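You operate a simulated robot arm through the tools that you are given. There is no shell and no other tool.

You run a simulated robot arm. Do the job below in one go: nothing can be reset, and whatever is moved stays where it is left.

JOB
Damp the synthetic napkin with two puffs and leave it in the press.
Fine: on the drawer first, blue bottle, then drawer shut and wheel to PRESS.

It is judged by the outcome, as a careful person would: the job done as asked, and still so three seconds after it is handed in. It fails if anything else is knocked over, pushed out of place, dropped, spilled or broken. Flat cloth is picked up by pressing the open fingertips on it (5 to 10 N) and closing them slowly along it; thin cloth reads only 2 to 8 mm in the jaws.

ROBOT AND FRAMES
A 7-joint arm with a three-finger gripper, fixed in place. Base frame: the origin is at the foot of the arm, x ahead of it, y to its left, z up; the work surface is at about z = 0.75. Units: m, rad, N and s.
Its first joint turns from -2.897 to 2.897 rad. Payload 2.69 kg.
The tool frame sits at the grasp point between the pads (the TCP): z along the fingers, y along the line on which they close. The tips reach 0.03 m beyond it. Largest opening 0.128 m; the body of the gripper starts 0.117 m behind the TCP.
Orientation is that of the tool frame in the base frame, as a unit quaternion [w, x, y, z]. With the fingers straight down and closing along the base's y, the tool's x points along the base's -x, its y along +y and its z along -z.

CONTROLS
- The arm moves only by the tool nudge_tool. Its argument "rows" is a list that holds one entry, the list of rows, each a list of 7 numbers: the shift along the base's x, y, z in m, then the turn, a rotation vector about the base's x, y, z in rad, then the finger opening in m, from 0 to 0.128. In form: [[[x, y, z, rx, ry, rz, claw], ...]]. A call has 1 to 20 rows; each row is the pose to reach, as a shift and turn from the pose commanded when the call began. Rows are played at 5 a second. More than 0.05 m and 0.15 rad between two rows, or a gripper value outside its range, and nothing of the call is played. A pose out of reach is approached as far as the arm can. The call stops where the force on the tool passes 40 N (or 10 N more than at its start, if that is more) or the arm is blocked; 0.2 s more then pass. Each finger halts on what it meets, pressing with about 34 N; the grip force reading is that of the motor and also rises with nothing between the fingers. The clock runs only during rows and for 0.2 s after the last one: add rows that repeat a pose to give the fingers time. It gives the time, the measured TCP pose, the force on the tool (base axes), the opening and the grip force at its end, in the units of the frame above (readings bear some noise), with the torque about the TCP (base axes, N m) and any sound that the robot's microphone picked up, and new pictures: "pictures" is both (left out), scene, wrist or none.
- Cameras (640 x 400 px; columns grow to the right, rows downward): "scene" is fixed at [0.0503, 0.4998, 1.4859]; the picture's right is [-0.16, -0.99, 0.00], its down [-0.63, 0.10, -0.77] and it looks along [0.76, -0.13, -0.64] (base axes); focal length 367 px, centre (320, 200). "wrist" rides on the gripper at [0.058, 0.054, -0.131] in the tool frame; the picture's right is [-0.68, 0.74, 0.00], its down [-0.62, -0.57, -0.55] and it looks along [-0.40, -0.37, 0.84] (tool axes); focal length 234 px, centre (320, 200). There is no depth. A picture from a camera that has moved, and an enlarged one, comes with that camera's place and axes in the base frame and with its lens.
- raise_lower(by): slides the trunk up (or, below 0, down) by that many m; the arm rides with it, the base frame stays. It gives what a move gives, with no picture.
- inspect(camera, box): a new picture of the part [left, top, right, bottom] of that camera's present view, enlarged. It takes no simulated time.
- job_done(): hands the job in; it is judged then, once.

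Places have to be worked out from the pictures, the camera data and where the tool is seen. Open the gripper and draw the arm clear of the work before you hand the job in, unless the task says otherwise.

The tools are called after "Emit:" as a command line: name --argument value ..., lists and objects as JSON in quotes. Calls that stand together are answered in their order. nudge_tool: Moves the arm, as the interface text tells. Its arguments: {"type":"object","properties":{"rows":{"type":"array"},"pictures":{"type":"string","enum":["both","scene","wrist","none"]}},"required":["rows"]} The other tools are called the same way: raise_lower (by) slides the trunk up or down; inspect (camera, box) takes an enlarged picture of a part of a camera's view; job_done () hands the job in.

At the start:

```text
time_s: 0.0
tool_pos: [0.4768, 0.5167, 1.2284]
ee_rot: [0.0, 0.0, 1.0, 0.0]
wrist_force: [-0.5, -0.4, -0.2]
moment: [-0.02, 0.0, 0.0]
gripper_width: 0.128
grasp_force: 0.0
trunk travel left (down, up): [-0.15, 0.2]
```

scene: 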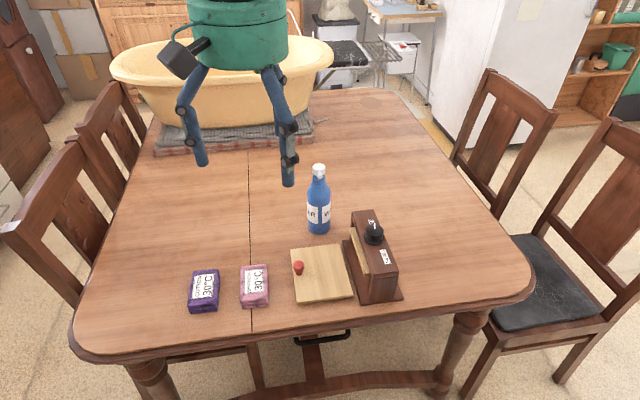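
wrist: 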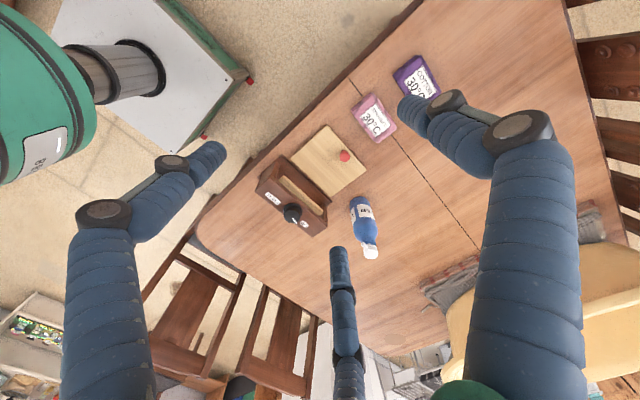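

The table shows a blue bottle, a wooden drawer/press with a dial, and two labelled folded cloths (purple and pink). I take enlarged views to read labels and learn the mechanism.

Emit:
inspect --camera "scene" --box '[170, 220, 290, 320]'

Emit:
inspect --camera "scene" --box '[280, 150, 420, 320]'

Emit:
inspect --camera "wrist" --box '[340, 40, 460, 150]'

Emit:
inspect --camera "wrist" --box '[240, 110, 400, 270]'

```text
4.00 times, centred on (230, 270) of scene
camera zoom: at [0.0503, 0.4998, 1.4859], right [-0.16, -0.99, 0.0], down [-0.63, 0.1, -0.77], along [0.76, -0.13, -0.64], focal length 1466 px, centre (680, -80)
```

zoom: 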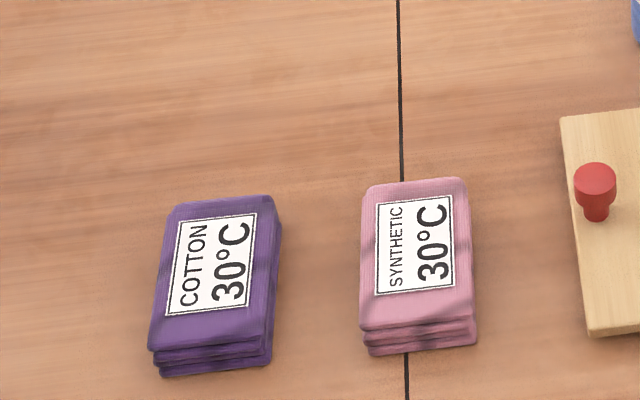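

```text
2.35 times, centred on (350, 235) of scene
camera zoom: at [0.0503, 0.4998, 1.4859], right [-0.16, -0.99, 0.0], down [-0.63, 0.1, -0.77], along [0.76, -0.13, -0.64], focal length 862 px, centre (249, 118)
```

zoom: 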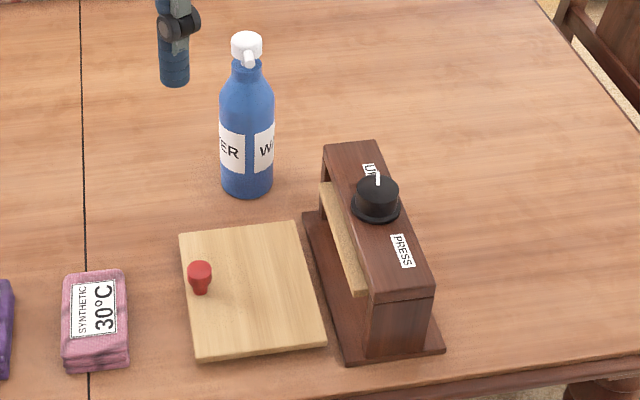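

```text
3.64 times, centred on (400, 95) of wrist
camera zoom: at [0.4184, 0.5697, 1.3588], right [0.68, 0.74, 0.0], down [0.62, -0.57, 0.55], along [0.4, -0.37, -0.84], focal length 852 px, centre (29, 582)
```

zoom: 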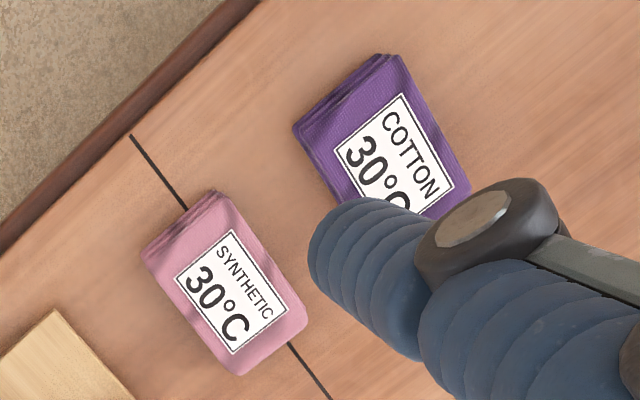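

```text
2.50 times, centred on (320, 190) of wrist
camera zoom: at [0.4184, 0.5697, 1.3588], right [0.68, 0.74, 0.0], down [0.62, -0.57, 0.55], along [0.4, -0.37, -0.84], focal length 585 px, centre (320, 225)
```

zoom: 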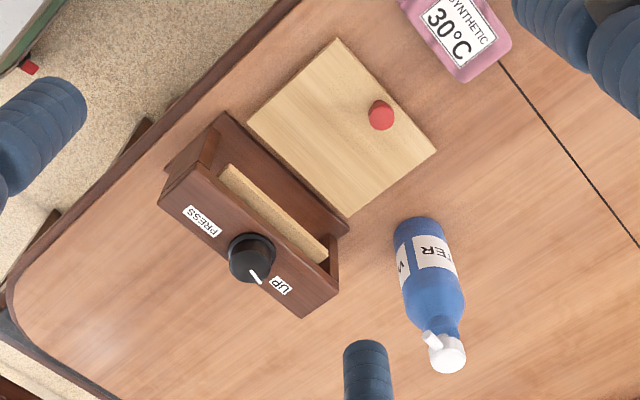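

The pink napkin reads SYNTHETIC and sits at about (0.61, 0.56). The drawer board is about x 0.545–0.715, y 0.333–0.465, with its knob near (0.63, 0.45). The dial is near (0.63, 0.27) and the bottle near (0.80, 0.375). I move in above for a closer look at the bottle's head and the dial.

Emit:
nudge_tool --rows '[[[0.028, -0.007, -0.015, 0, 0, 0, 0.128], [0.056, -0.014, -0.03, 0, 0, 0, 0.128], [0.084, -0.021, -0.045, 0, 0, 0, 0.128], [0.112, -0.028, -0.06, 0, 0, 0, 0.128], [0.14, -0.035, -0.075, 0, 0, 0, 0.128], [0.168, -0.042, -0.09, 0, 0, 0, 0.128], [0.196, -0.05, -0.105, 0, 0, 0, 0.128], [0.223, -0.057, -0.12, 0, 0, 0, 0.128]]]'

```text
time_s: 1.8
tool_pos: [0.702, 0.4582, 1.1061]
ee_rot: [0.0, 0.001, 1.0, 0.0]
wrist_force: [1.2, 0.3, 0.5]
moment: [0.01, 0.02, 0.03]
gripper_width: 0.1277
grasp_force: 0.1
trunk travel left (down, up): [-0.15, 0.2]
camera wrist: at [0.6436, 0.5125, 1.2378], right [0.68, 0.74, 0.0], down [0.62, -0.57, 0.55], along [0.4, -0.37, -0.84], focal length 234 px, centre (320, 200)
```

scene: 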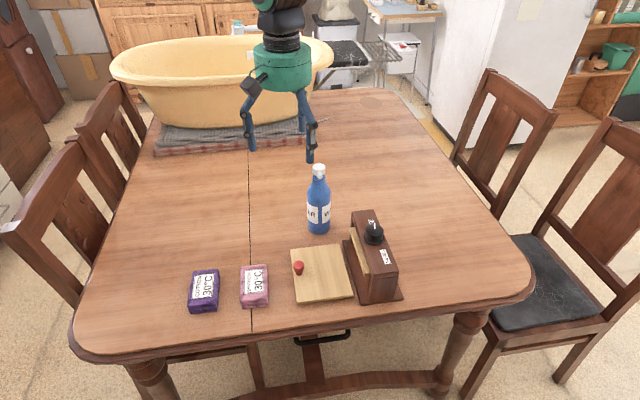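
wrist: 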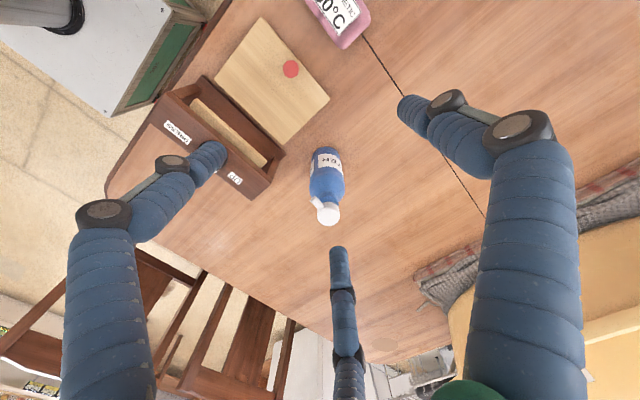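

The wrist view shows what may be a two-prong jaw on one side; I zoom on the gripper, the bottle head and the dial to settle the geometry.

Emit:
inspect --camera "scene" --box '[220, 60, 340, 180]'

Emit:
inspect --camera "wrist" --box '[290, 130, 370, 240]'

Emit:
inspect --camera "scene" --box '[295, 155, 345, 245]'

Emit:
inspect --camera "scene" --box '[340, 205, 410, 275]'

```text
3.33 times, centred on (280, 120) of scene
camera zoom: at [0.0503, 0.4998, 1.4859], right [-0.16, -0.99, 0.0], down [-0.63, 0.1, -0.77], along [0.76, -0.13, -0.64], focal length 1222 px, centre (453, 467)
```

zoom: 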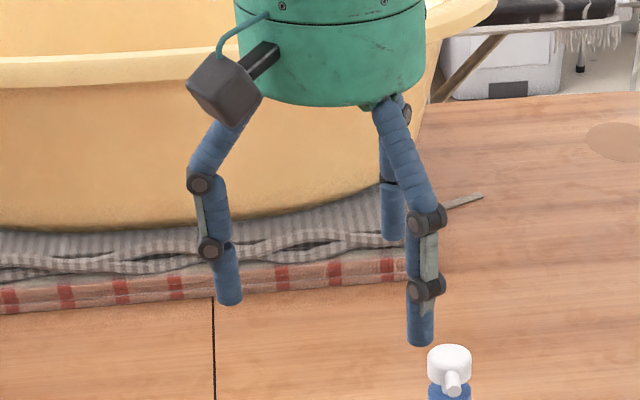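

```text
3.64 times, centred on (330, 185) of wrist
camera zoom: at [0.6436, 0.5125, 1.2378], right [0.68, 0.74, 0.0], down [0.62, -0.57, 0.55], along [0.4, -0.37, -0.84], focal length 852 px, centre (284, 254)
```

zoom: 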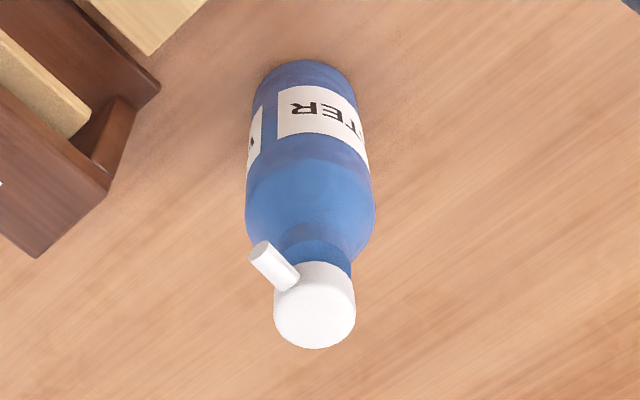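

```text
4.44 times, centred on (320, 200) of scene
camera zoom: at [0.0503, 0.4998, 1.4859], right [-0.16, -0.99, 0.0], down [-0.63, 0.1, -0.77], along [0.76, -0.13, -0.64], focal length 1629 px, centre (320, 200)
```

zoom: 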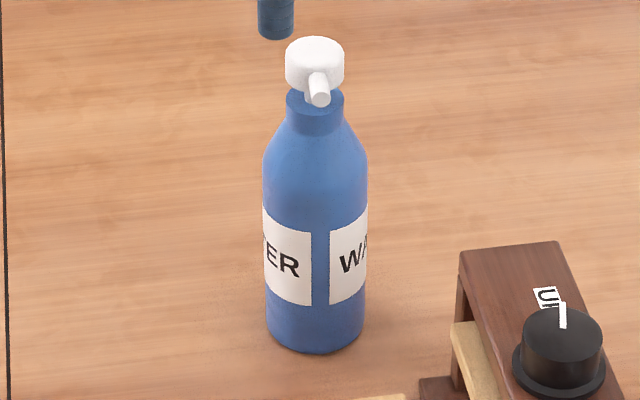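

```text
5.71 times, centred on (375, 240) of scene
camera zoom: at [0.0503, 0.4998, 1.4859], right [-0.16, -0.99, 0.0], down [-0.63, 0.1, -0.77], along [0.76, -0.13, -0.64], focal length 2095 px, centre (6, -29)
```

zoom: 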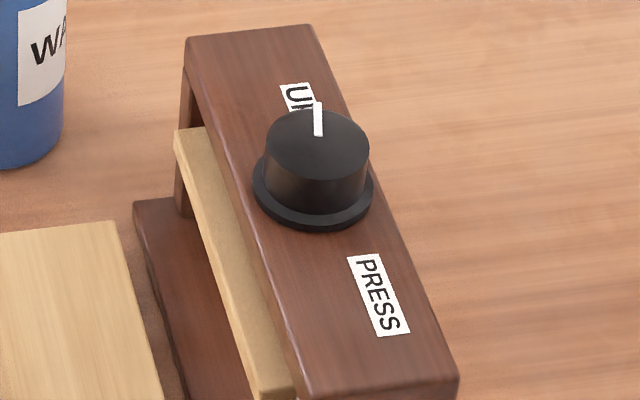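

The bottle has a white pump head (top about z 0.96) with its nozzle aimed along -x towards the drawer. The wheel's pointer is at UP. The hand seems to show three prongs, so I close it here in free air to see how it actually moves.

Emit:
nudge_tool --rows '[[[0, 0, 0, 0, 0, 0, 0.06], [0, 0, 0, 0, 0, 0, 0.06], [0, 0, 0, 0, 0, 0, 0.06]]]'

Emit:
inspect --camera "scene" --box '[220, 60, 340, 180]'

Emit:
nudge_tool --rows '[[[0, 0, 0, 0, 0, 0, 0.0], [0, 0, 0, 0, 0, 0, 0.0], [0, 0, 0, 0, 0, 0, 0.0]]]'

Emit:
inspect --camera "scene" --box '[220, 60, 340, 180]'

```text
time_s: 2.6
tool_pos: [0.7016, 0.459, 1.107]
ee_rot: [0.0, 0.0, 1.0, 0.0]
wrist_force: [0.9, -0.3, 0.7]
moment: [0.01, 0.04, 0.02]
gripper_width: 0.0601
grasp_force: 0.0
trunk travel left (down, up): [-0.15, 0.2]
camera wrist: at [0.6433, 0.5127, 1.2378], right [0.68, 0.74, 0.0], down [0.62, -0.57, 0.55], along [0.4, -0.37, -0.84], focal length 234 px, centre (320, 200)
```

scene: 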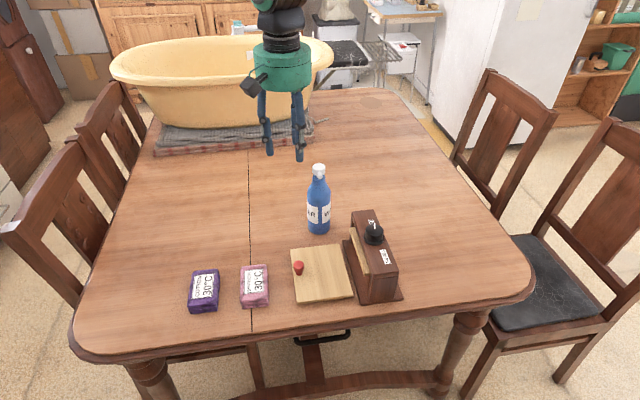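
wrist: 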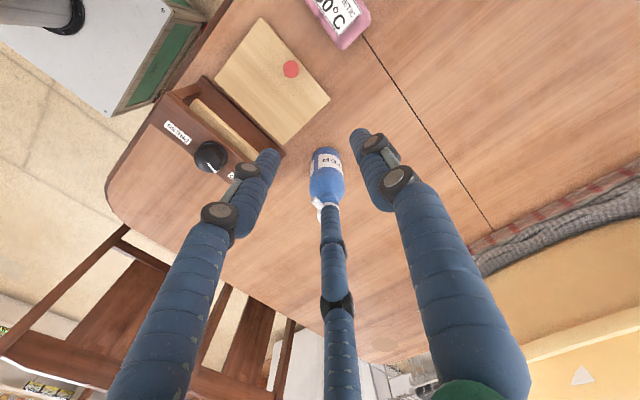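

```text
3.33 times, centred on (280, 120) of scene
camera zoom: at [0.0503, 0.4998, 1.4859], right [-0.16, -0.99, 0.0], down [-0.63, 0.1, -0.77], along [0.76, -0.13, -0.64], focal length 1222 px, centre (453, 467)
```

zoom: 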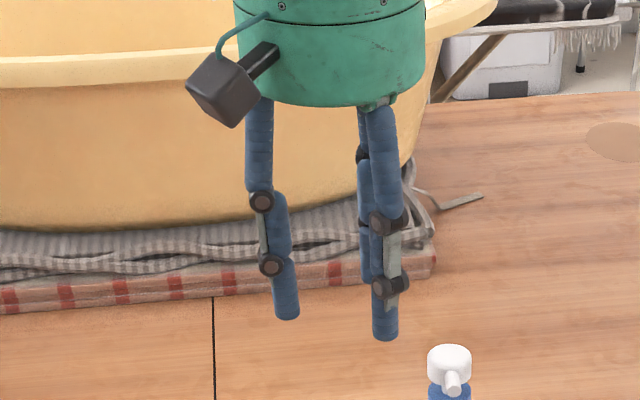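

```text
time_s: 3.4
tool_pos: [0.7018, 0.4586, 1.1072]
ee_rot: [0.0, 0.001, 1.0, 0.0]
wrist_force: [0.5, 0.5, 0.1]
moment: [0.0, 0.04, -0.01]
gripper_width: 0.0021
grasp_force: 31.3
trunk travel left (down, up): [-0.15, 0.2]
camera wrist: at [0.6432, 0.5127, 1.2379], right [0.68, 0.74, 0.0], down [0.62, -0.57, 0.55], along [0.4, -0.37, -0.84], focal length 234 px, centre (320, 200)
```

scene: 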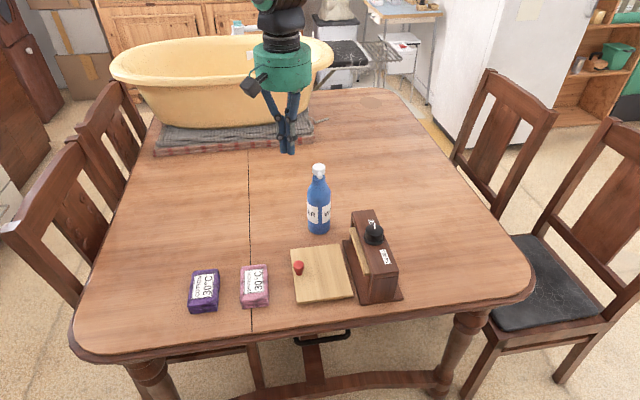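
wrist: 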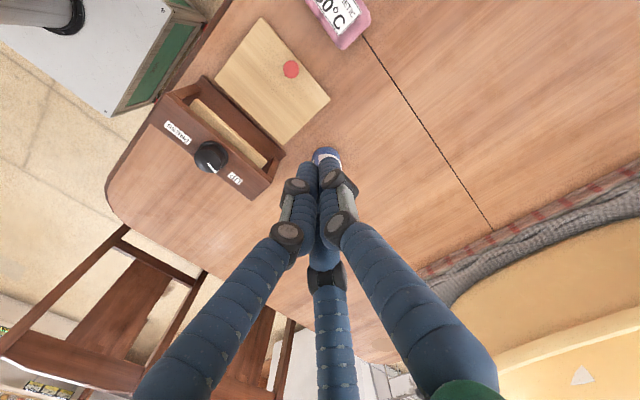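

```text
3.33 times, centred on (280, 120) of scene
camera zoom: at [0.0503, 0.4998, 1.4859], right [-0.16, -0.99, 0.0], down [-0.63, 0.1, -0.77], along [0.76, -0.13, -0.64], focal length 1222 px, centre (453, 467)
```

zoom: 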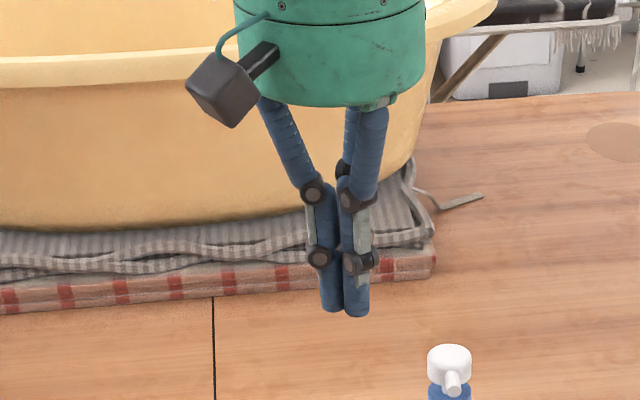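

Only the fingers' look is three-pronged; readings follow the commanded opening. The pink napkin comes out at about (0.615, 0.561), 0.104 by 0.061 m, aligned with the axes, so I move above it with the hand open and check.

Emit:
nudge_tool --rows '[[[-0.017, 0.019, -0.0, 0, 0, 0, 0.06], [-0.035, 0.039, -0.02, 0, 0, 0, 0.1], [-0.052, 0.058, -0.045, 0, 0, 0, 0.128], [-0.07, 0.078, -0.075, 0, 0, 0, 0.128], [-0.087, 0.0985, -0.105, 0, 0, 0, 0.128], [-0.087, 0.0985, -0.135, 0, 0, 0, 0.128], [-0.087, 0.0985, -0.165, 0, 0, 0, 0.128], [-0.087, 0.0985, -0.165, 0, 0, 0, 0.128]]]'

Emit:
inspect --camera "scene" --box '[170, 180, 330, 320]'

```text
time_s: 5.2
tool_pos: [0.6137, 0.557, 0.9424]
ee_rot: [0.0, 0.0, 1.0, 0.0]
wrist_force: [-0.1, 0.3, 0.1]
moment: [0.02, 0.03, 0.0]
gripper_width: 0.1278
grasp_force: 0.1
trunk travel left (down, up): [-0.15, 0.2]
camera wrist: at [0.5541, 0.6121, 1.0737], right [0.68, 0.74, 0.0], down [0.62, -0.57, 0.55], along [0.4, -0.37, -0.84], focal length 234 px, centre (320, 200)
```

scene: 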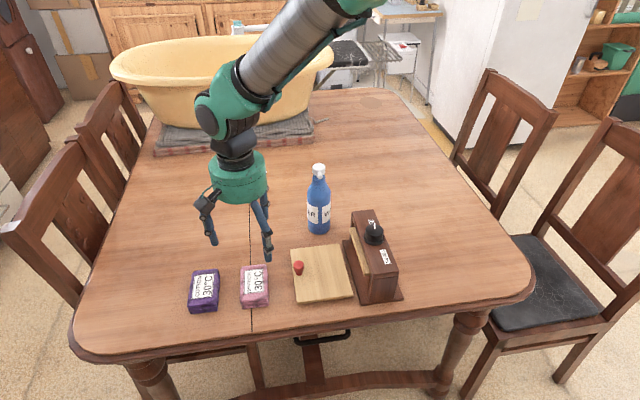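
wrist: 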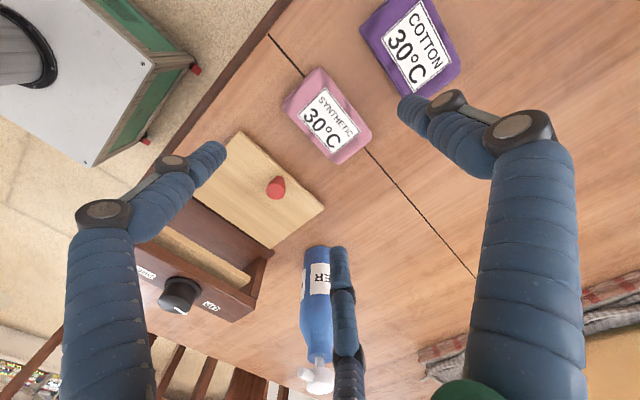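

```text
2.86 times, centred on (250, 250) of scene
camera zoom: at [0.0503, 0.4998, 1.4859], right [-0.16, -0.99, 0.0], down [-0.63, 0.1, -0.77], along [0.76, -0.13, -0.64], focal length 1047 px, centre (520, 57)
```

zoom: 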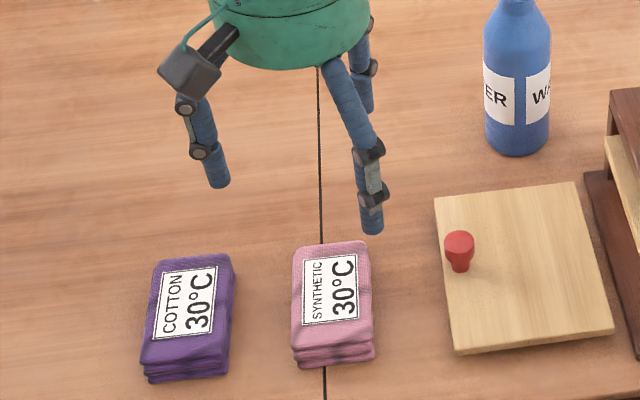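

Both cameras put the pink napkin at about (0.613, 0.567), with the purple one's edge beyond y 0.65. I straddle it with the fingers at 0.12 and descend to just above the table.

Emit:
nudge_tool --rows '[[[0, 0.006, -0.03, 0, 0, 0, 0.12], [0, 0.006, -0.07, 0, 0, 0, 0.12], [0, 0.006, -0.1, 0, 0, 0, 0.12], [0, 0.006, -0.13, 0, 0, 0, 0.12], [0, 0.006, -0.145, 0, 0, 0, 0.12], [0, 0.006, -0.153, 0, 0, 0, 0.12], [0, 0.006, -0.153, 0, 0, 0, 0.12]]]'

Emit:
inspect --camera "scene" --box '[170, 220, 330, 320]'

```text
time_s: 6.8
tool_pos: [0.6147, 0.5629, 0.7925]
ee_rot: [0.001, 0.0, 1.0, 0.001]
wrist_force: [3.8, -3.4, 12.4]
moment: [-0.37, -0.71, -0.05]
gripper_width: 0.1292
grasp_force: 6.4
trunk travel left (down, up): [-0.15, 0.2]
camera wrist: at [0.5556, 0.6161, 0.9231], right [0.68, 0.74, 0.0], down [0.61, -0.57, 0.55], along [0.41, -0.37, -0.84], focal length 234 px, centre (320, 200)
```

scene: 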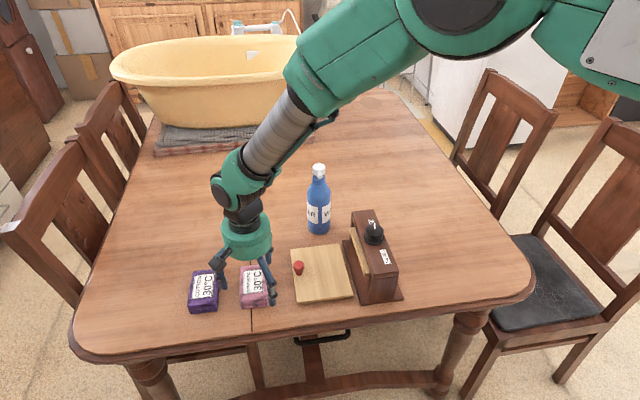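
wrist: 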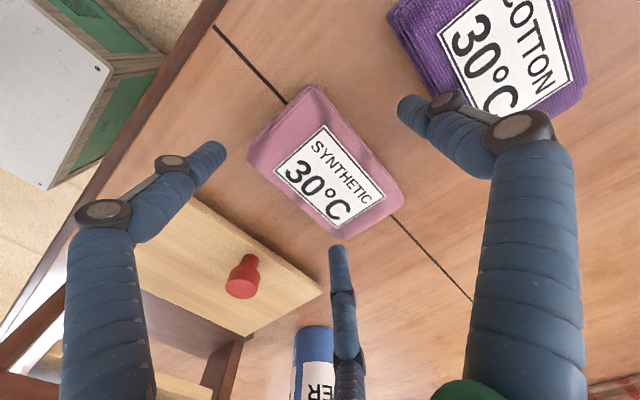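

```text
4.00 times, centred on (250, 270) of scene
camera zoom: at [0.0503, 0.4998, 1.4859], right [-0.16, -0.99, 0.0], down [-0.63, 0.1, -0.77], along [0.76, -0.13, -0.64], focal length 1466 px, centre (600, -80)
```

zoom: 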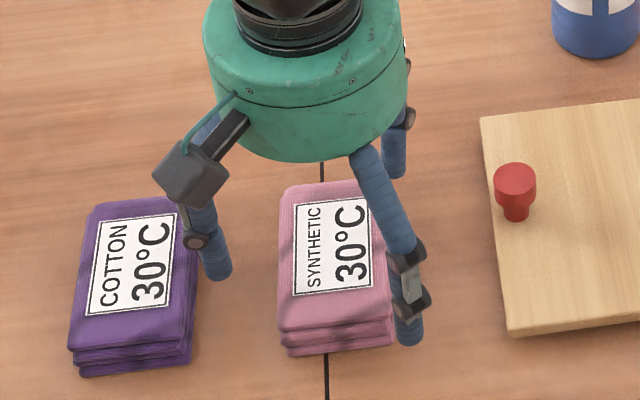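

The force and torque place the contact at the far -y prong, on the napkin's corner (opening pushed to 0.129), so the three prongs are physically real: one at +y, a pair at ±x on the -y side. I lift, shift to y≈0.556 so the pair will meet the long side rather than the corners, open fully and descend again.

Emit:
nudge_tool --rows '[[[0, 0, 0.03, 0, 0, 0, 0.128], [0, -0.004, 0.04, 0, 0, 0, 0.128], [-0.001, -0.009, 0.04, 0, 0, 0, 0.128], [-0.001, -0.009, 0.02, 0, 0, 0, 0.128], [-0.001, -0.009, 0.005, 0, 0, 0, 0.128], [-0.001, -0.009, -0.003, 0, 0, 0, 0.128], [-0.001, -0.009, -0.003, 0, 0, 0, 0.128]]]'

Emit:
inspect --camera "scene" --box '[170, 220, 330, 320]'

```text
time_s: 8.4
tool_pos: [0.6125, 0.5546, 0.7856]
ee_rot: [0.0, 0.0, 1.0, 0.0]
wrist_force: [0.0, -0.5, 0.3]
moment: [0.01, 0.02, 0.0]
gripper_width: 0.1281
grasp_force: 0.0
trunk travel left (down, up): [-0.15, 0.2]
camera wrist: at [0.5532, 0.6084, 0.9175], right [0.68, 0.74, 0.0], down [0.62, -0.57, 0.55], along [0.4, -0.37, -0.84], focal length 234 px, centre (320, 200)
```

scene: 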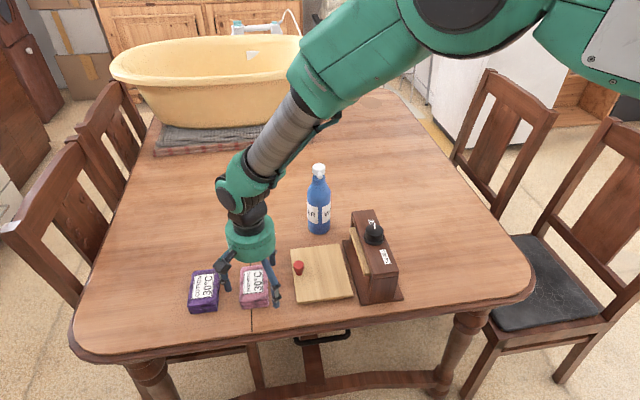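
wrist: 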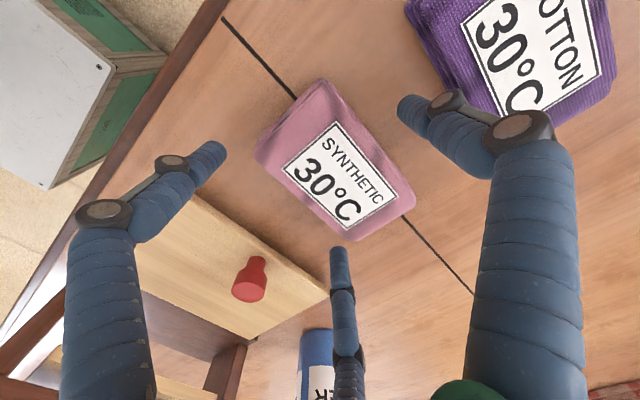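

```text
4.00 times, centred on (250, 270) of scene
camera zoom: at [0.0503, 0.4998, 1.4859], right [-0.16, -0.99, 0.0], down [-0.63, 0.1, -0.77], along [0.76, -0.13, -0.64], focal length 1466 px, centre (600, -80)
```

zoom: 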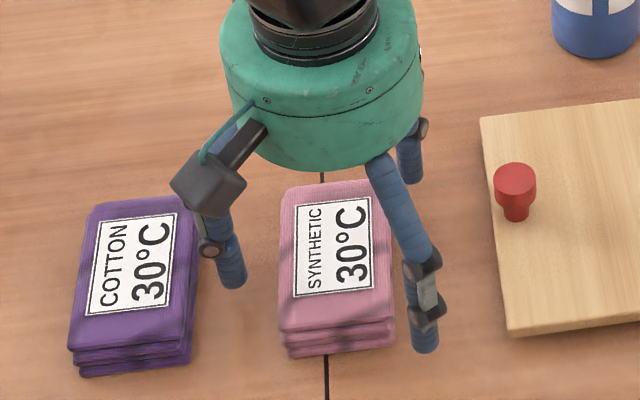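

No contact now and the prongs straddle the napkin. I close slowly to 0.085 and look.

Emit:
nudge_tool --rows '[[[0, 0, 0, 0, 0, 0, 0.12], [0, 0, 0, 0, 0, 0, 0.112], [0, 0, 0, 0, 0, 0, 0.104], [0, 0, 0, 0, 0, 0, 0.098], [0, 0, 0, 0, 0, 0, 0.092], [0, 0, 0, 0, 0, 0, 0.086], [0, 0, 0, 0, 0, 0, 0.086]]]'

Emit:
inspect --camera "scene" --box '[170, 220, 330, 320]'

```text
time_s: 10.0
tool_pos: [0.6112, 0.5551, 0.7873]
ee_rot: [0.0, 0.0, 1.0, 0.0]
wrist_force: [-0.3, 1.3, 2.9]
moment: [0.12, 0.09, 0.05]
gripper_width: 0.0901
grasp_force: 34.1
trunk travel left (down, up): [-0.15, 0.2]
camera wrist: at [0.5531, 0.6084, 0.9181], right [0.68, 0.74, 0.0], down [0.62, -0.57, 0.55], along [0.4, -0.37, -0.84], focal length 234 px, centre (320, 200)
```

scene: 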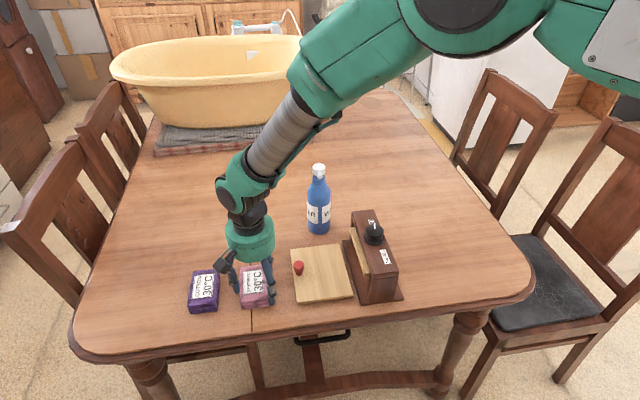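
wrist: 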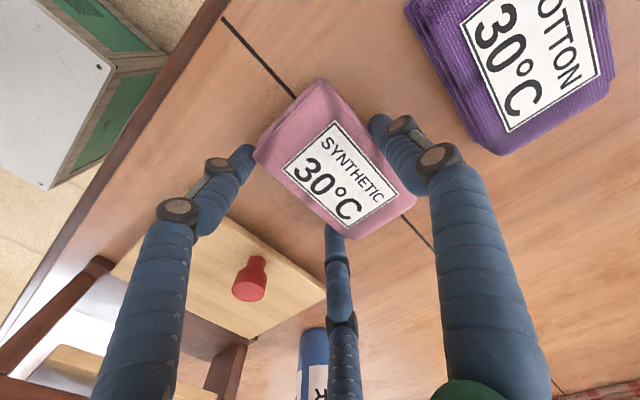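

```text
4.00 times, centred on (250, 270) of scene
camera zoom: at [0.0503, 0.4998, 1.4859], right [-0.16, -0.99, 0.0], down [-0.63, 0.1, -0.77], along [0.76, -0.13, -0.64], focal length 1466 px, centre (600, -80)
```

zoom: 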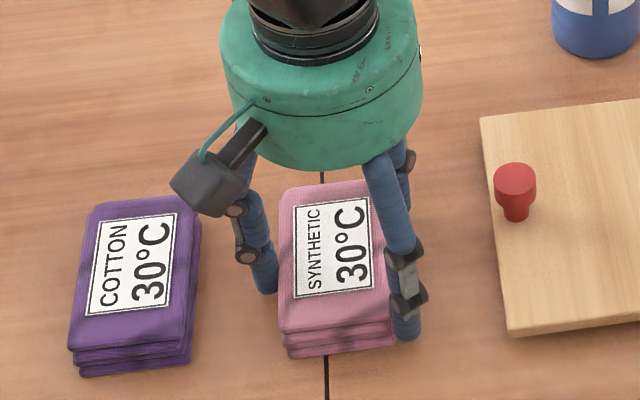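

The jaws stopped at 0.090 with 34 N: the folded napkin is held like a block. I keep squeezing and lift a little to check the hold.

Emit:
nudge_tool --rows '[[[0, 0, 0, 0, 0, 0, 0.07], [0, 0, 0.005, 0, 0, 0, 0.07], [0, 0, 0.015, 0, 0, 0, 0.07], [0, 0, 0.03, 0, 0, 0, 0.07], [0, 0, 0.05, 0, 0, 0, 0.07], [0, 0, 0.05, 0, 0, 0, 0.07]]]'

Emit:
inspect --camera "scene" --box '[170, 200, 330, 310]'

```text
time_s: 11.4
tool_pos: [0.6111, 0.5549, 0.8361]
ee_rot: [0.0, 0.0, 1.0, 0.0]
wrist_force: [-0.9, -0.3, -0.3]
moment: [0.01, 0.02, -0.03]
gripper_width: 0.0893
grasp_force: 33.9
trunk travel left (down, up): [-0.15, 0.2]
camera wrist: at [0.5526, 0.6085, 0.9676], right [0.68, 0.74, 0.0], down [0.62, -0.57, 0.55], along [0.4, -0.37, -0.84], focal length 234 px, centre (320, 200)
```

scene: 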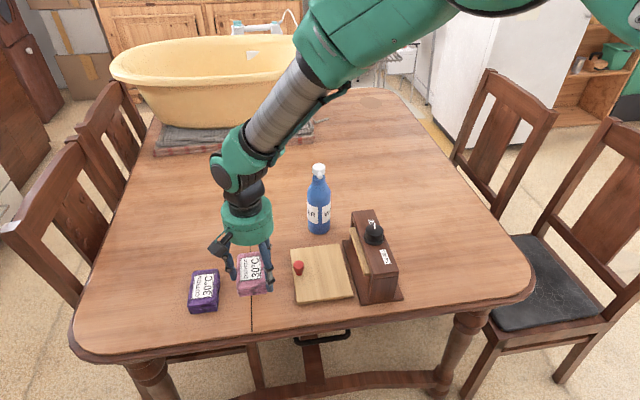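
wrist: 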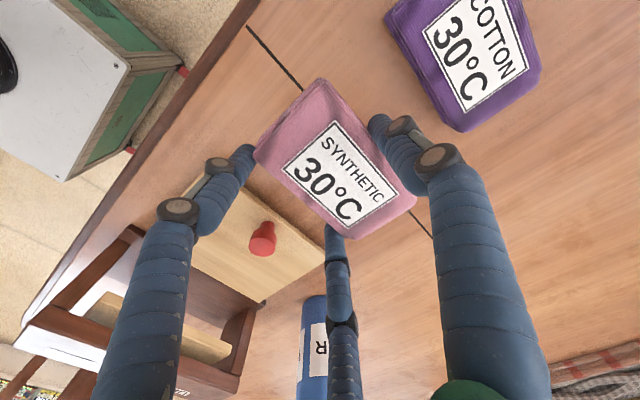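

```text
3.64 times, centred on (250, 255) of scene
camera zoom: at [0.0503, 0.4998, 1.4859], right [-0.16, -0.99, 0.0], down [-0.63, 0.1, -0.77], along [0.76, -0.13, -0.64], focal length 1333 px, centre (574, 0)
```

zoom: 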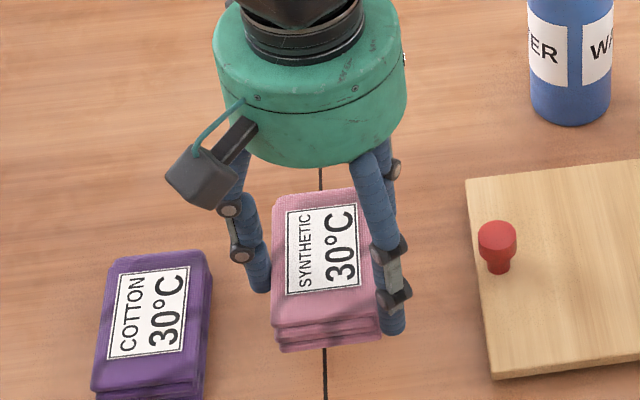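

The napkin is held firmly, but in this hand orientation the single prong would sit beside the drawer knob when placing it mid-board. I set the napkin back down where it was and will regrip with the hand turned 60°, so the pair of prongs straddles the knob.

Emit:
nudge_tool --rows '[[[0, 0, -0.03, 0, 0, 0, 0.07], [0, 0, -0.045, 0, 0, 0, 0.07], [0, 0, -0.05, 0, 0, 0, 0.07], [0, 0, -0.05, 0, 0, 0, 0.095], [0, 0, -0.05, 0, 0, 0, 0.115], [0, 0, -0.05, 0, 0, 0, 0.128], [0, 0, -0.05, 0, 0, 0, 0.128], [0, 0, -0.02, 0, 0, 0, 0.128], [0, 0, 0.02, 0, 0, 0, 0.128], [0, 0, 0.06, 0, 0, 0, 0.128], [0, 0, 0.06, 0, 0, 0, 0.128]]]' --pictures "none"

Emit:
nudge_tool --rows '[[[0, 0, 0, 0, 0, -0.15, 0.128], [0, 0, 0, 0, 0, -0.3, 0.128], [0, 0, 0, 0, 0, -0.45, 0.128], [0, 0, 0, 0, 0, -0.6, 0.128], [0, 0, 0, 0, 0, -0.75, 0.128], [0, 0, 0, 0, 0, -0.9, 0.128], [0, 0, 0, 0, 0, -1.047, 0.128], [0, 0, 0, 0, 0, -1.047, 0.128]]]'

```text
time_s: 13.8
tool_pos: [0.6122, 0.5546, 0.8963]
ee_rot: [0.001, 0.0, 1.0, 0.0]
wrist_force: [-1.0, -0.1, 0.7]
moment: [0.02, -0.03, -0.03]
gripper_width: 0.128
grasp_force: 0.1
trunk travel left (down, up): [-0.15, 0.2]
```

```text
time_s: 15.6
tool_pos: [0.6115, 0.5547, 0.8958]
ee_rot: [0.001, 0.501, 0.865, 0.0]
wrist_force: [-0.2, 0.3, 0.3]
moment: [-0.01, 0.01, 0.01]
gripper_width: 0.1281
grasp_force: 0.0
trunk travel left (down, up): [-0.15, 0.2]
camera wrist: at [0.6291, 0.6319, 1.0276], right [0.98, -0.22, 0.0], down [-0.18, -0.82, 0.55], along [-0.12, -0.54, -0.84], focal length 234 px, centre (320, 200)
```

scene: 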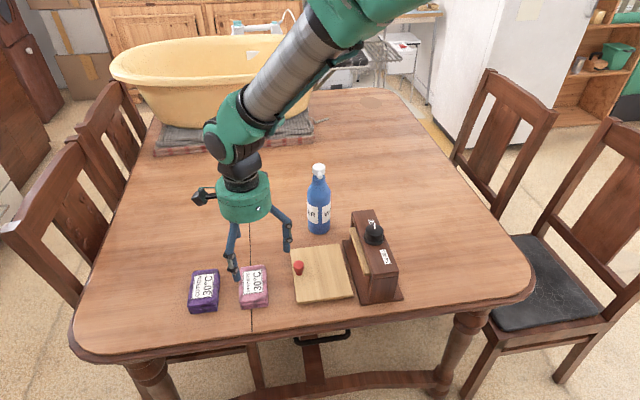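
wrist: 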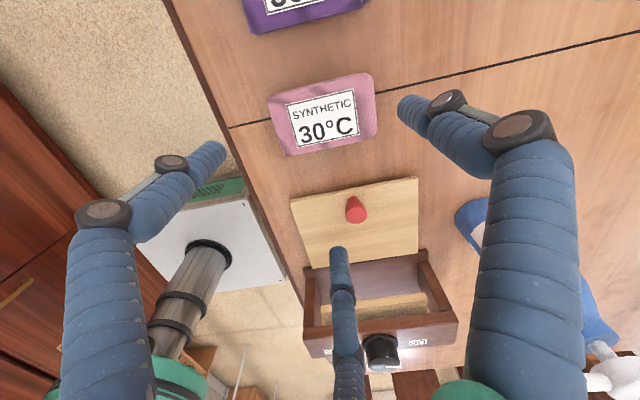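

The turn worked: prongs now point to 30°, 150° and -90°. The napkin centre is about (0.613, 0.569), so I move the TCP to about (0.613, 0.581) and descend open around it.

Emit:
nudge_tool --rows '[[[0.001, 0.013, -0.01, 0, 0, 0, 0.128], [0.0015, 0.026, -0.03, 0, 0, 0, 0.128], [0.0015, 0.026, -0.065, 0, 0, 0, 0.128], [0.0015, 0.026, -0.09, 0, 0, 0, 0.128], [0.0015, 0.026, -0.105, 0, 0, 0, 0.128], [0.0015, 0.026, -0.111, 0, 0, 0, 0.128], [0.0015, 0.026, -0.111, 0, 0, 0, 0.128]]]'

Emit:
inspect --camera "scene" --box '[170, 220, 330, 320]'

```text
time_s: 17.2
tool_pos: [0.6138, 0.58, 0.786]
ee_rot: [0.001, 0.499, 0.867, 0.001]
wrist_force: [-0.2, -0.2, 0.8]
moment: [0.01, 0.04, 0.01]
gripper_width: 0.128
grasp_force: 0.0
trunk travel left (down, up): [-0.15, 0.2]
camera wrist: at [0.6302, 0.6575, 0.9172], right [0.98, -0.22, 0.0], down [-0.18, -0.82, 0.55], along [-0.12, -0.54, -0.84], focal length 234 px, centre (320, 200)
```

scene: 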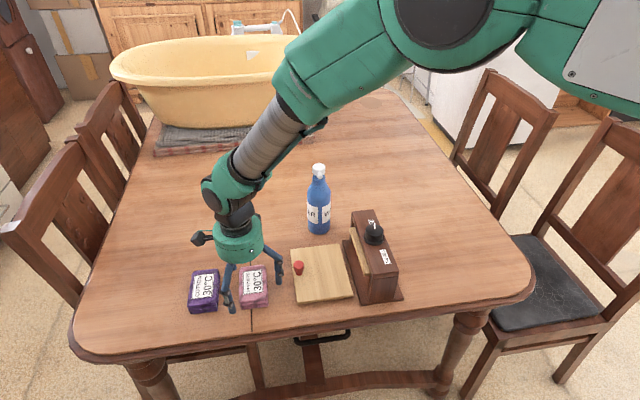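
wrist: 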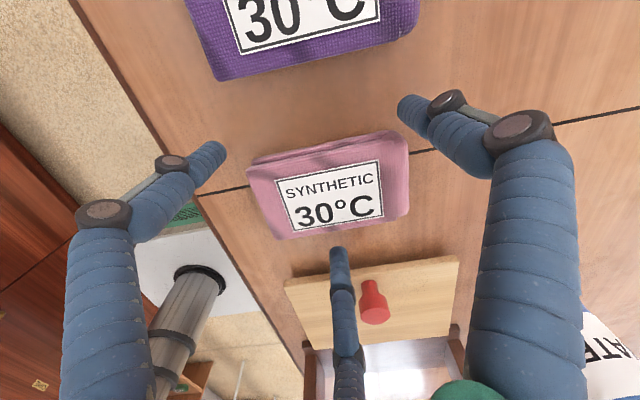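

```text
4.00 times, centred on (250, 270) of scene
camera zoom: at [0.0503, 0.4998, 1.4859], right [-0.16, -0.99, 0.0], down [-0.63, 0.1, -0.77], along [0.76, -0.13, -0.64], focal length 1466 px, centre (600, -80)
```

zoom: 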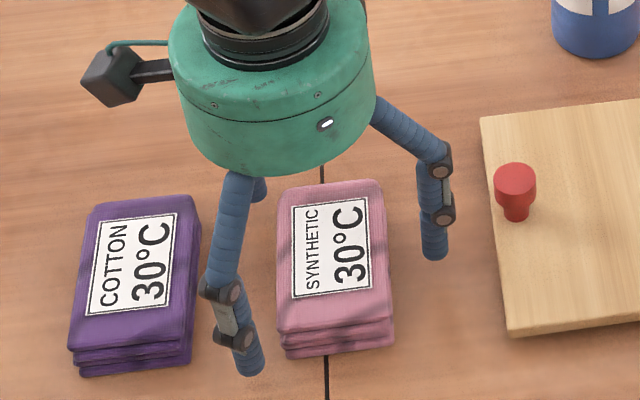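

No contact. This view suggests the napkin is a few mm further +x/+y than I assumed, so I shift by (0.003, 0.006) and close slowly.

Emit:
nudge_tool --rows '[[[0.003, 0.006, 0, 0, 0, 0, 0.128], [0.003, 0.006, 0, 0, 0, 0, 0.12], [0.003, 0.006, 0, 0, 0, 0, 0.112], [0.003, 0.006, 0, 0, 0, 0, 0.106], [0.003, 0.006, 0, 0, 0, 0, 0.1], [0.003, 0.006, 0, 0, 0, 0, 0.094], [0.003, 0.006, 0, 0, 0, 0, 0.088], [0.003, 0.006, 0, 0, 0, 0, 0.08], [0.003, 0.006, 0, 0, 0, 0, 0.07]]]'

Emit:
inspect --camera "scene" --box '[170, 220, 330, 320]'

```text
time_s: 19.2
tool_pos: [0.6182, 0.5853, 0.7864]
ee_rot: [0.0, 0.5, 0.866, 0.001]
wrist_force: [-0.2, -1.7, 3.8]
moment: [-0.2, 0.07, -0.01]
gripper_width: 0.0898
grasp_force: 34.2
trunk travel left (down, up): [-0.15, 0.2]
camera wrist: at [0.6337, 0.6636, 0.9176], right [0.98, -0.22, 0.0], down [-0.18, -0.82, 0.55], along [-0.12, -0.54, -0.84], focal length 234 px, centre (320, 200)
```

scene: 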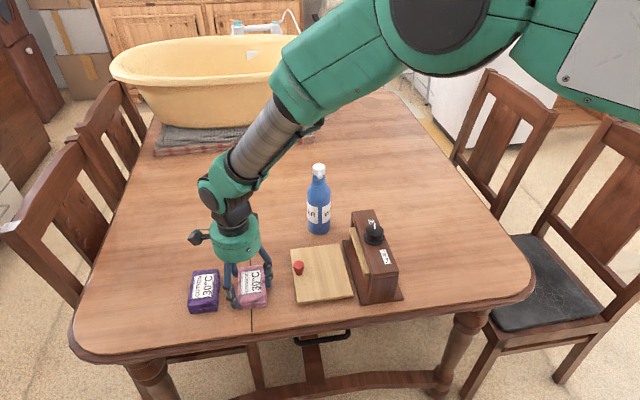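
wrist: 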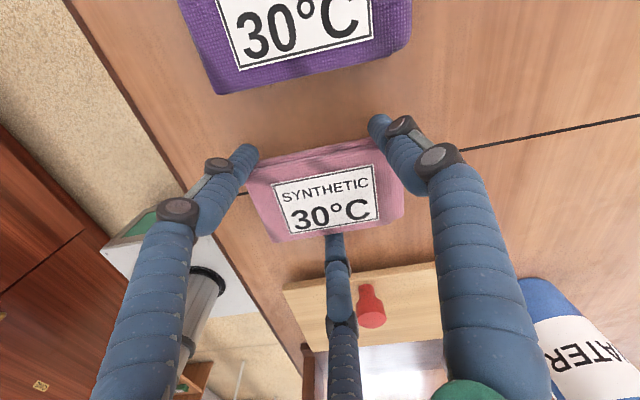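

```text
4.00 times, centred on (250, 270) of scene
camera zoom: at [0.0503, 0.4998, 1.4859], right [-0.16, -0.99, 0.0], down [-0.63, 0.1, -0.77], along [0.76, -0.13, -0.64], focal length 1466 px, centre (600, -80)
```

zoom: 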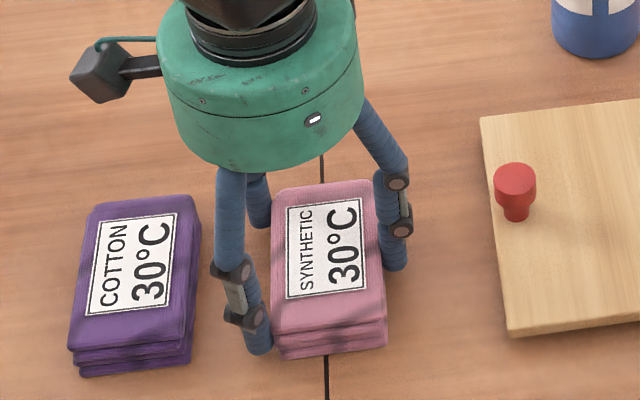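

The regrip holds at 0.090 with the napkin centre about 0.0145 m on the -y side of the TCP. I lift and carry it over the board, aiming the napkin centre at about (0.63, 0.398).

Emit:
nudge_tool --rows '[[[0, 0, 0.015, 0, 0, 0, 0.07], [0, 0, 0.04, 0, 0, 0, 0.07], [0, 0, 0.075, 0, 0, 0, 0.07], [0.003, -0.03, 0.085, 0, 0, 0, 0.07], [0.006, -0.065, 0.085, 0, 0, 0, 0.07], [0.009, -0.1, 0.085, 0, 0, 0, 0.07], [0.012, -0.135, 0.085, 0, 0, 0, 0.07], [0.0155, -0.165, 0.085, 0, 0, 0, 0.07], [0.0155, -0.175, 0.08, 0, 0, 0, 0.07], [0.0155, -0.175, 0.06, 0, 0, 0, 0.07], [0.0155, -0.175, 0.05, 0, 0, 0, 0.07], [0.0155, -0.175, 0.05, 0, 0, 0, 0.07]]]'

Emit:
inspect --camera "scene" --box '[240, 200, 400, 310]'

```text
time_s: 21.8
tool_pos: [0.6325, 0.4108, 0.836]
ee_rot: [0.0, 0.5, 0.866, 0.001]
wrist_force: [0.4, 0.2, -0.7]
moment: [-0.03, 0.0, 0.0]
gripper_width: 0.0894
grasp_force: 34.0
trunk travel left (down, up): [-0.15, 0.2]
camera wrist: at [0.6492, 0.4885, 0.9665], right [0.98, -0.22, 0.0], down [-0.18, -0.82, 0.55], along [-0.12, -0.54, -0.84], focal length 234 px, centre (320, 200)
```

scene: 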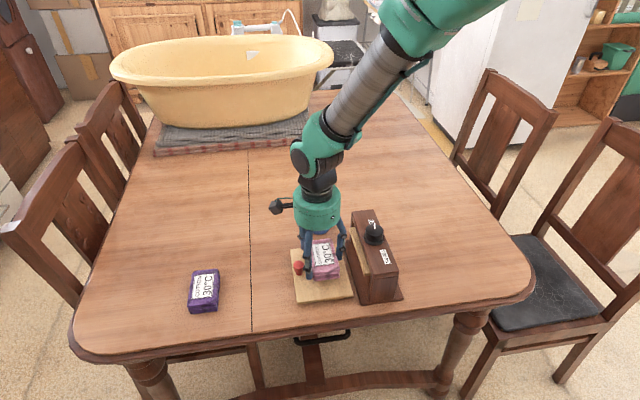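
wrist: 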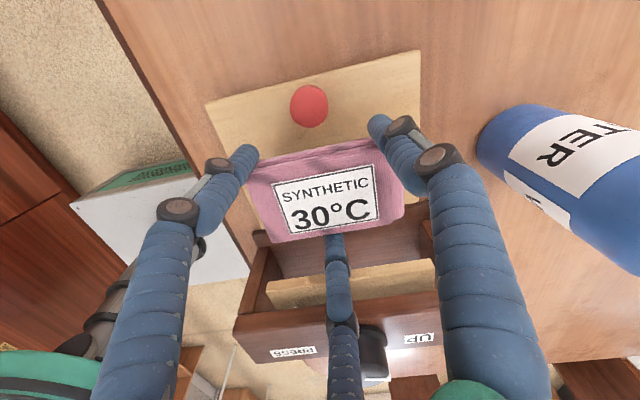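

```text
3.64 times, centred on (320, 255) of scene
camera zoom: at [0.0503, 0.4998, 1.4859], right [-0.16, -0.99, 0.0], down [-0.63, 0.1, -0.77], along [0.76, -0.13, -0.64], focal length 1333 px, centre (320, 0)
```

zoom: 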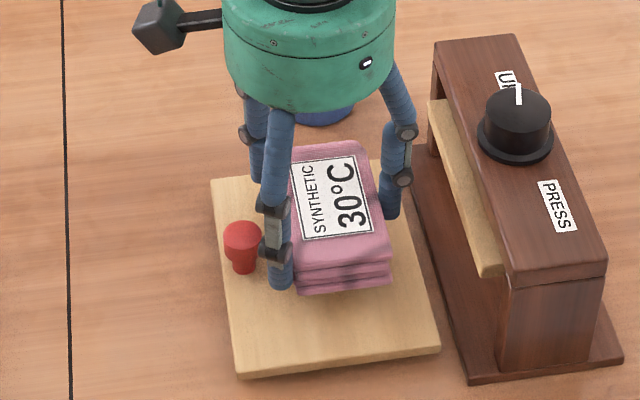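

Knob at (0.634, 0.458) lies between the prong pair and the napkin hangs over the board's middle. I creep down in small steps watching the force.

Emit:
nudge_tool --rows '[[[0, 0, -0.015, 0, 0, 0, 0.07], [0, 0, -0.024, 0, 0, 0, 0.07], [0, 0, -0.028, 0, 0, 0, 0.07], [0, 0, -0.03, 0, 0, 0, 0.07], [0, 0, -0.03, 0, 0, 0, 0.07]]]' --pictures "none"

Emit:
nudge_tool --rows '[[[0, 0, -0.002, 0, 0, 0, 0.07], [0, 0, -0.004, 0, 0, 0, 0.07], [0, 0, -0.004, 0, 0, 0, 0.07]]]'

Emit:
inspect --camera "scene" --box '[240, 200, 400, 310]'

```text
time_s: 23.0
tool_pos: [0.6335, 0.4103, 0.8063]
ee_rot: [0.001, 0.5, 0.866, 0.002]
wrist_force: [-0.2, 0.8, 19.7]
moment: [-0.91, 0.43, -0.1]
gripper_width: 0.0893
grasp_force: 33.8
trunk travel left (down, up): [-0.15, 0.2]
```

```text
time_s: 23.8
tool_pos: [0.6339, 0.4119, 0.8021]
ee_rot: [0.001, 0.5, 0.866, 0.001]
wrist_force: [2.6, 2.3, 31.4]
moment: [-1.34, 0.22, 0.09]
gripper_width: 0.0897
grasp_force: 33.9
trunk travel left (down, up): [-0.15, 0.2]
camera wrist: at [0.6494, 0.4892, 0.9343], right [0.98, -0.22, 0.0], down [-0.18, -0.82, 0.55], along [-0.12, -0.53, -0.84], focal length 234 px, centre (320, 200)
```

scene: 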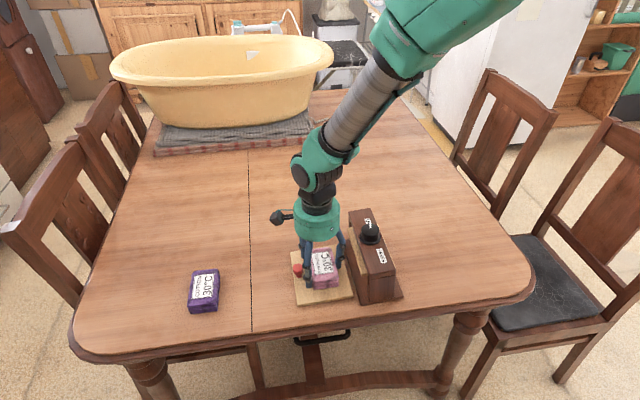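
wrist: 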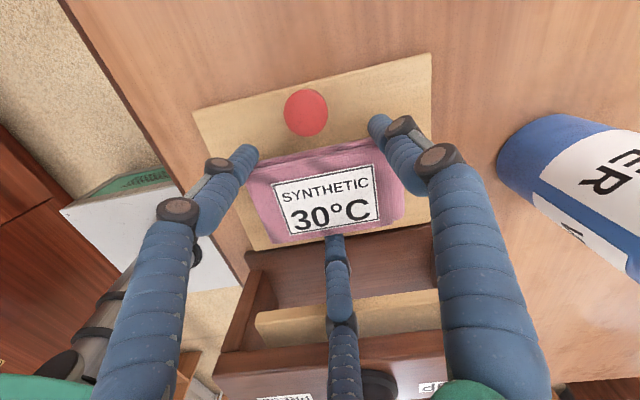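

```text
3.64 times, centred on (320, 255) of scene
camera zoom: at [0.0503, 0.4998, 1.4859], right [-0.16, -0.99, 0.0], down [-0.63, 0.1, -0.77], along [0.76, -0.13, -0.64], focal length 1333 px, centre (320, 0)
```

zoom: 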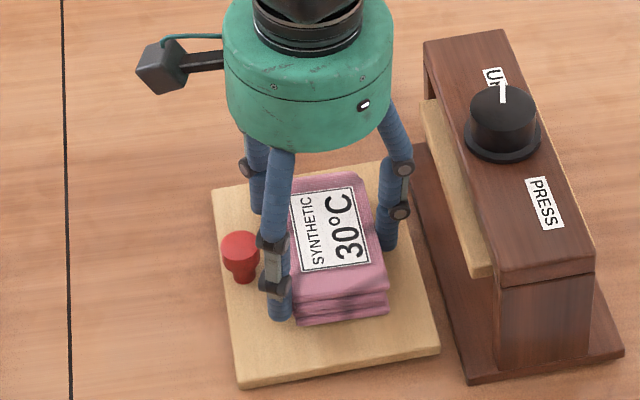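

The 31 N push is tipping the drawer/press slightly (the press top has leaned), so the board is a cantilever. I ease straight back up until the load is light, then look.

Emit:
nudge_tool --rows '[[[0, 0, 0.003, 0, 0, 0, 0.07], [0, 0, 0.006, 0, 0, 0, 0.07], [0, 0, 0.009, 0, 0, 0, 0.07], [0, 0, 0.009, 0, 0, 0, 0.07]]]'

Emit:
inspect --camera "scene" --box '[240, 200, 400, 310]'

```text
time_s: 24.8
tool_pos: [0.6322, 0.4102, 0.809]
ee_rot: [-0.001, 0.5, 0.866, -0.001]
wrist_force: [0.1, 0.5, -0.3]
moment: [0.0, 0.01, 0.03]
gripper_width: 0.0893
grasp_force: 34.0
trunk travel left (down, up): [-0.15, 0.2]
camera wrist: at [0.6482, 0.4892, 0.9401], right [0.98, -0.22, 0.0], down [-0.18, -0.82, 0.55], along [-0.12, -0.54, -0.84], focal length 234 px, centre (320, 200)
```

scene: 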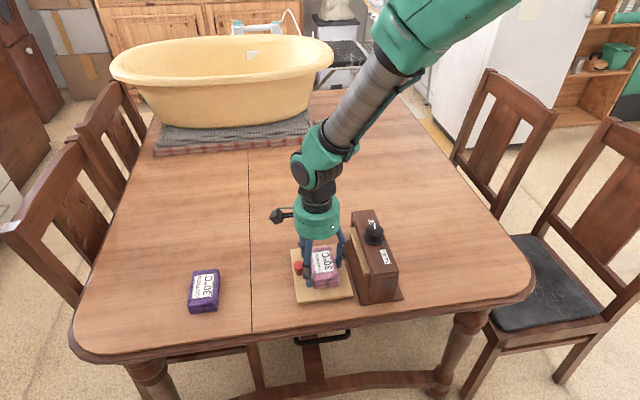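
wrist: 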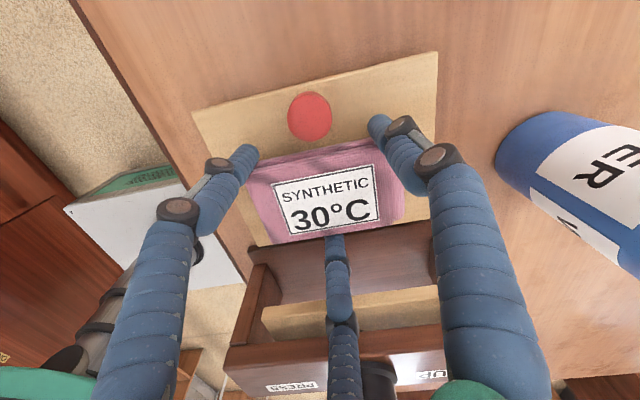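

```text
3.64 times, centred on (320, 255) of scene
camera zoom: at [0.0503, 0.4998, 1.4859], right [-0.16, -0.99, 0.0], down [-0.63, 0.1, -0.77], along [0.76, -0.13, -0.64], focal length 1333 px, centre (320, 0)
```

zoom: 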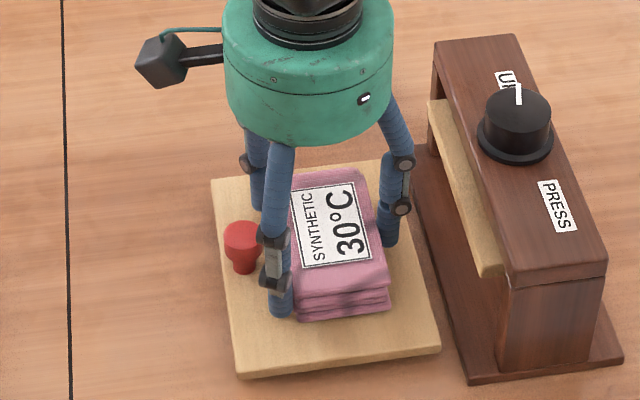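

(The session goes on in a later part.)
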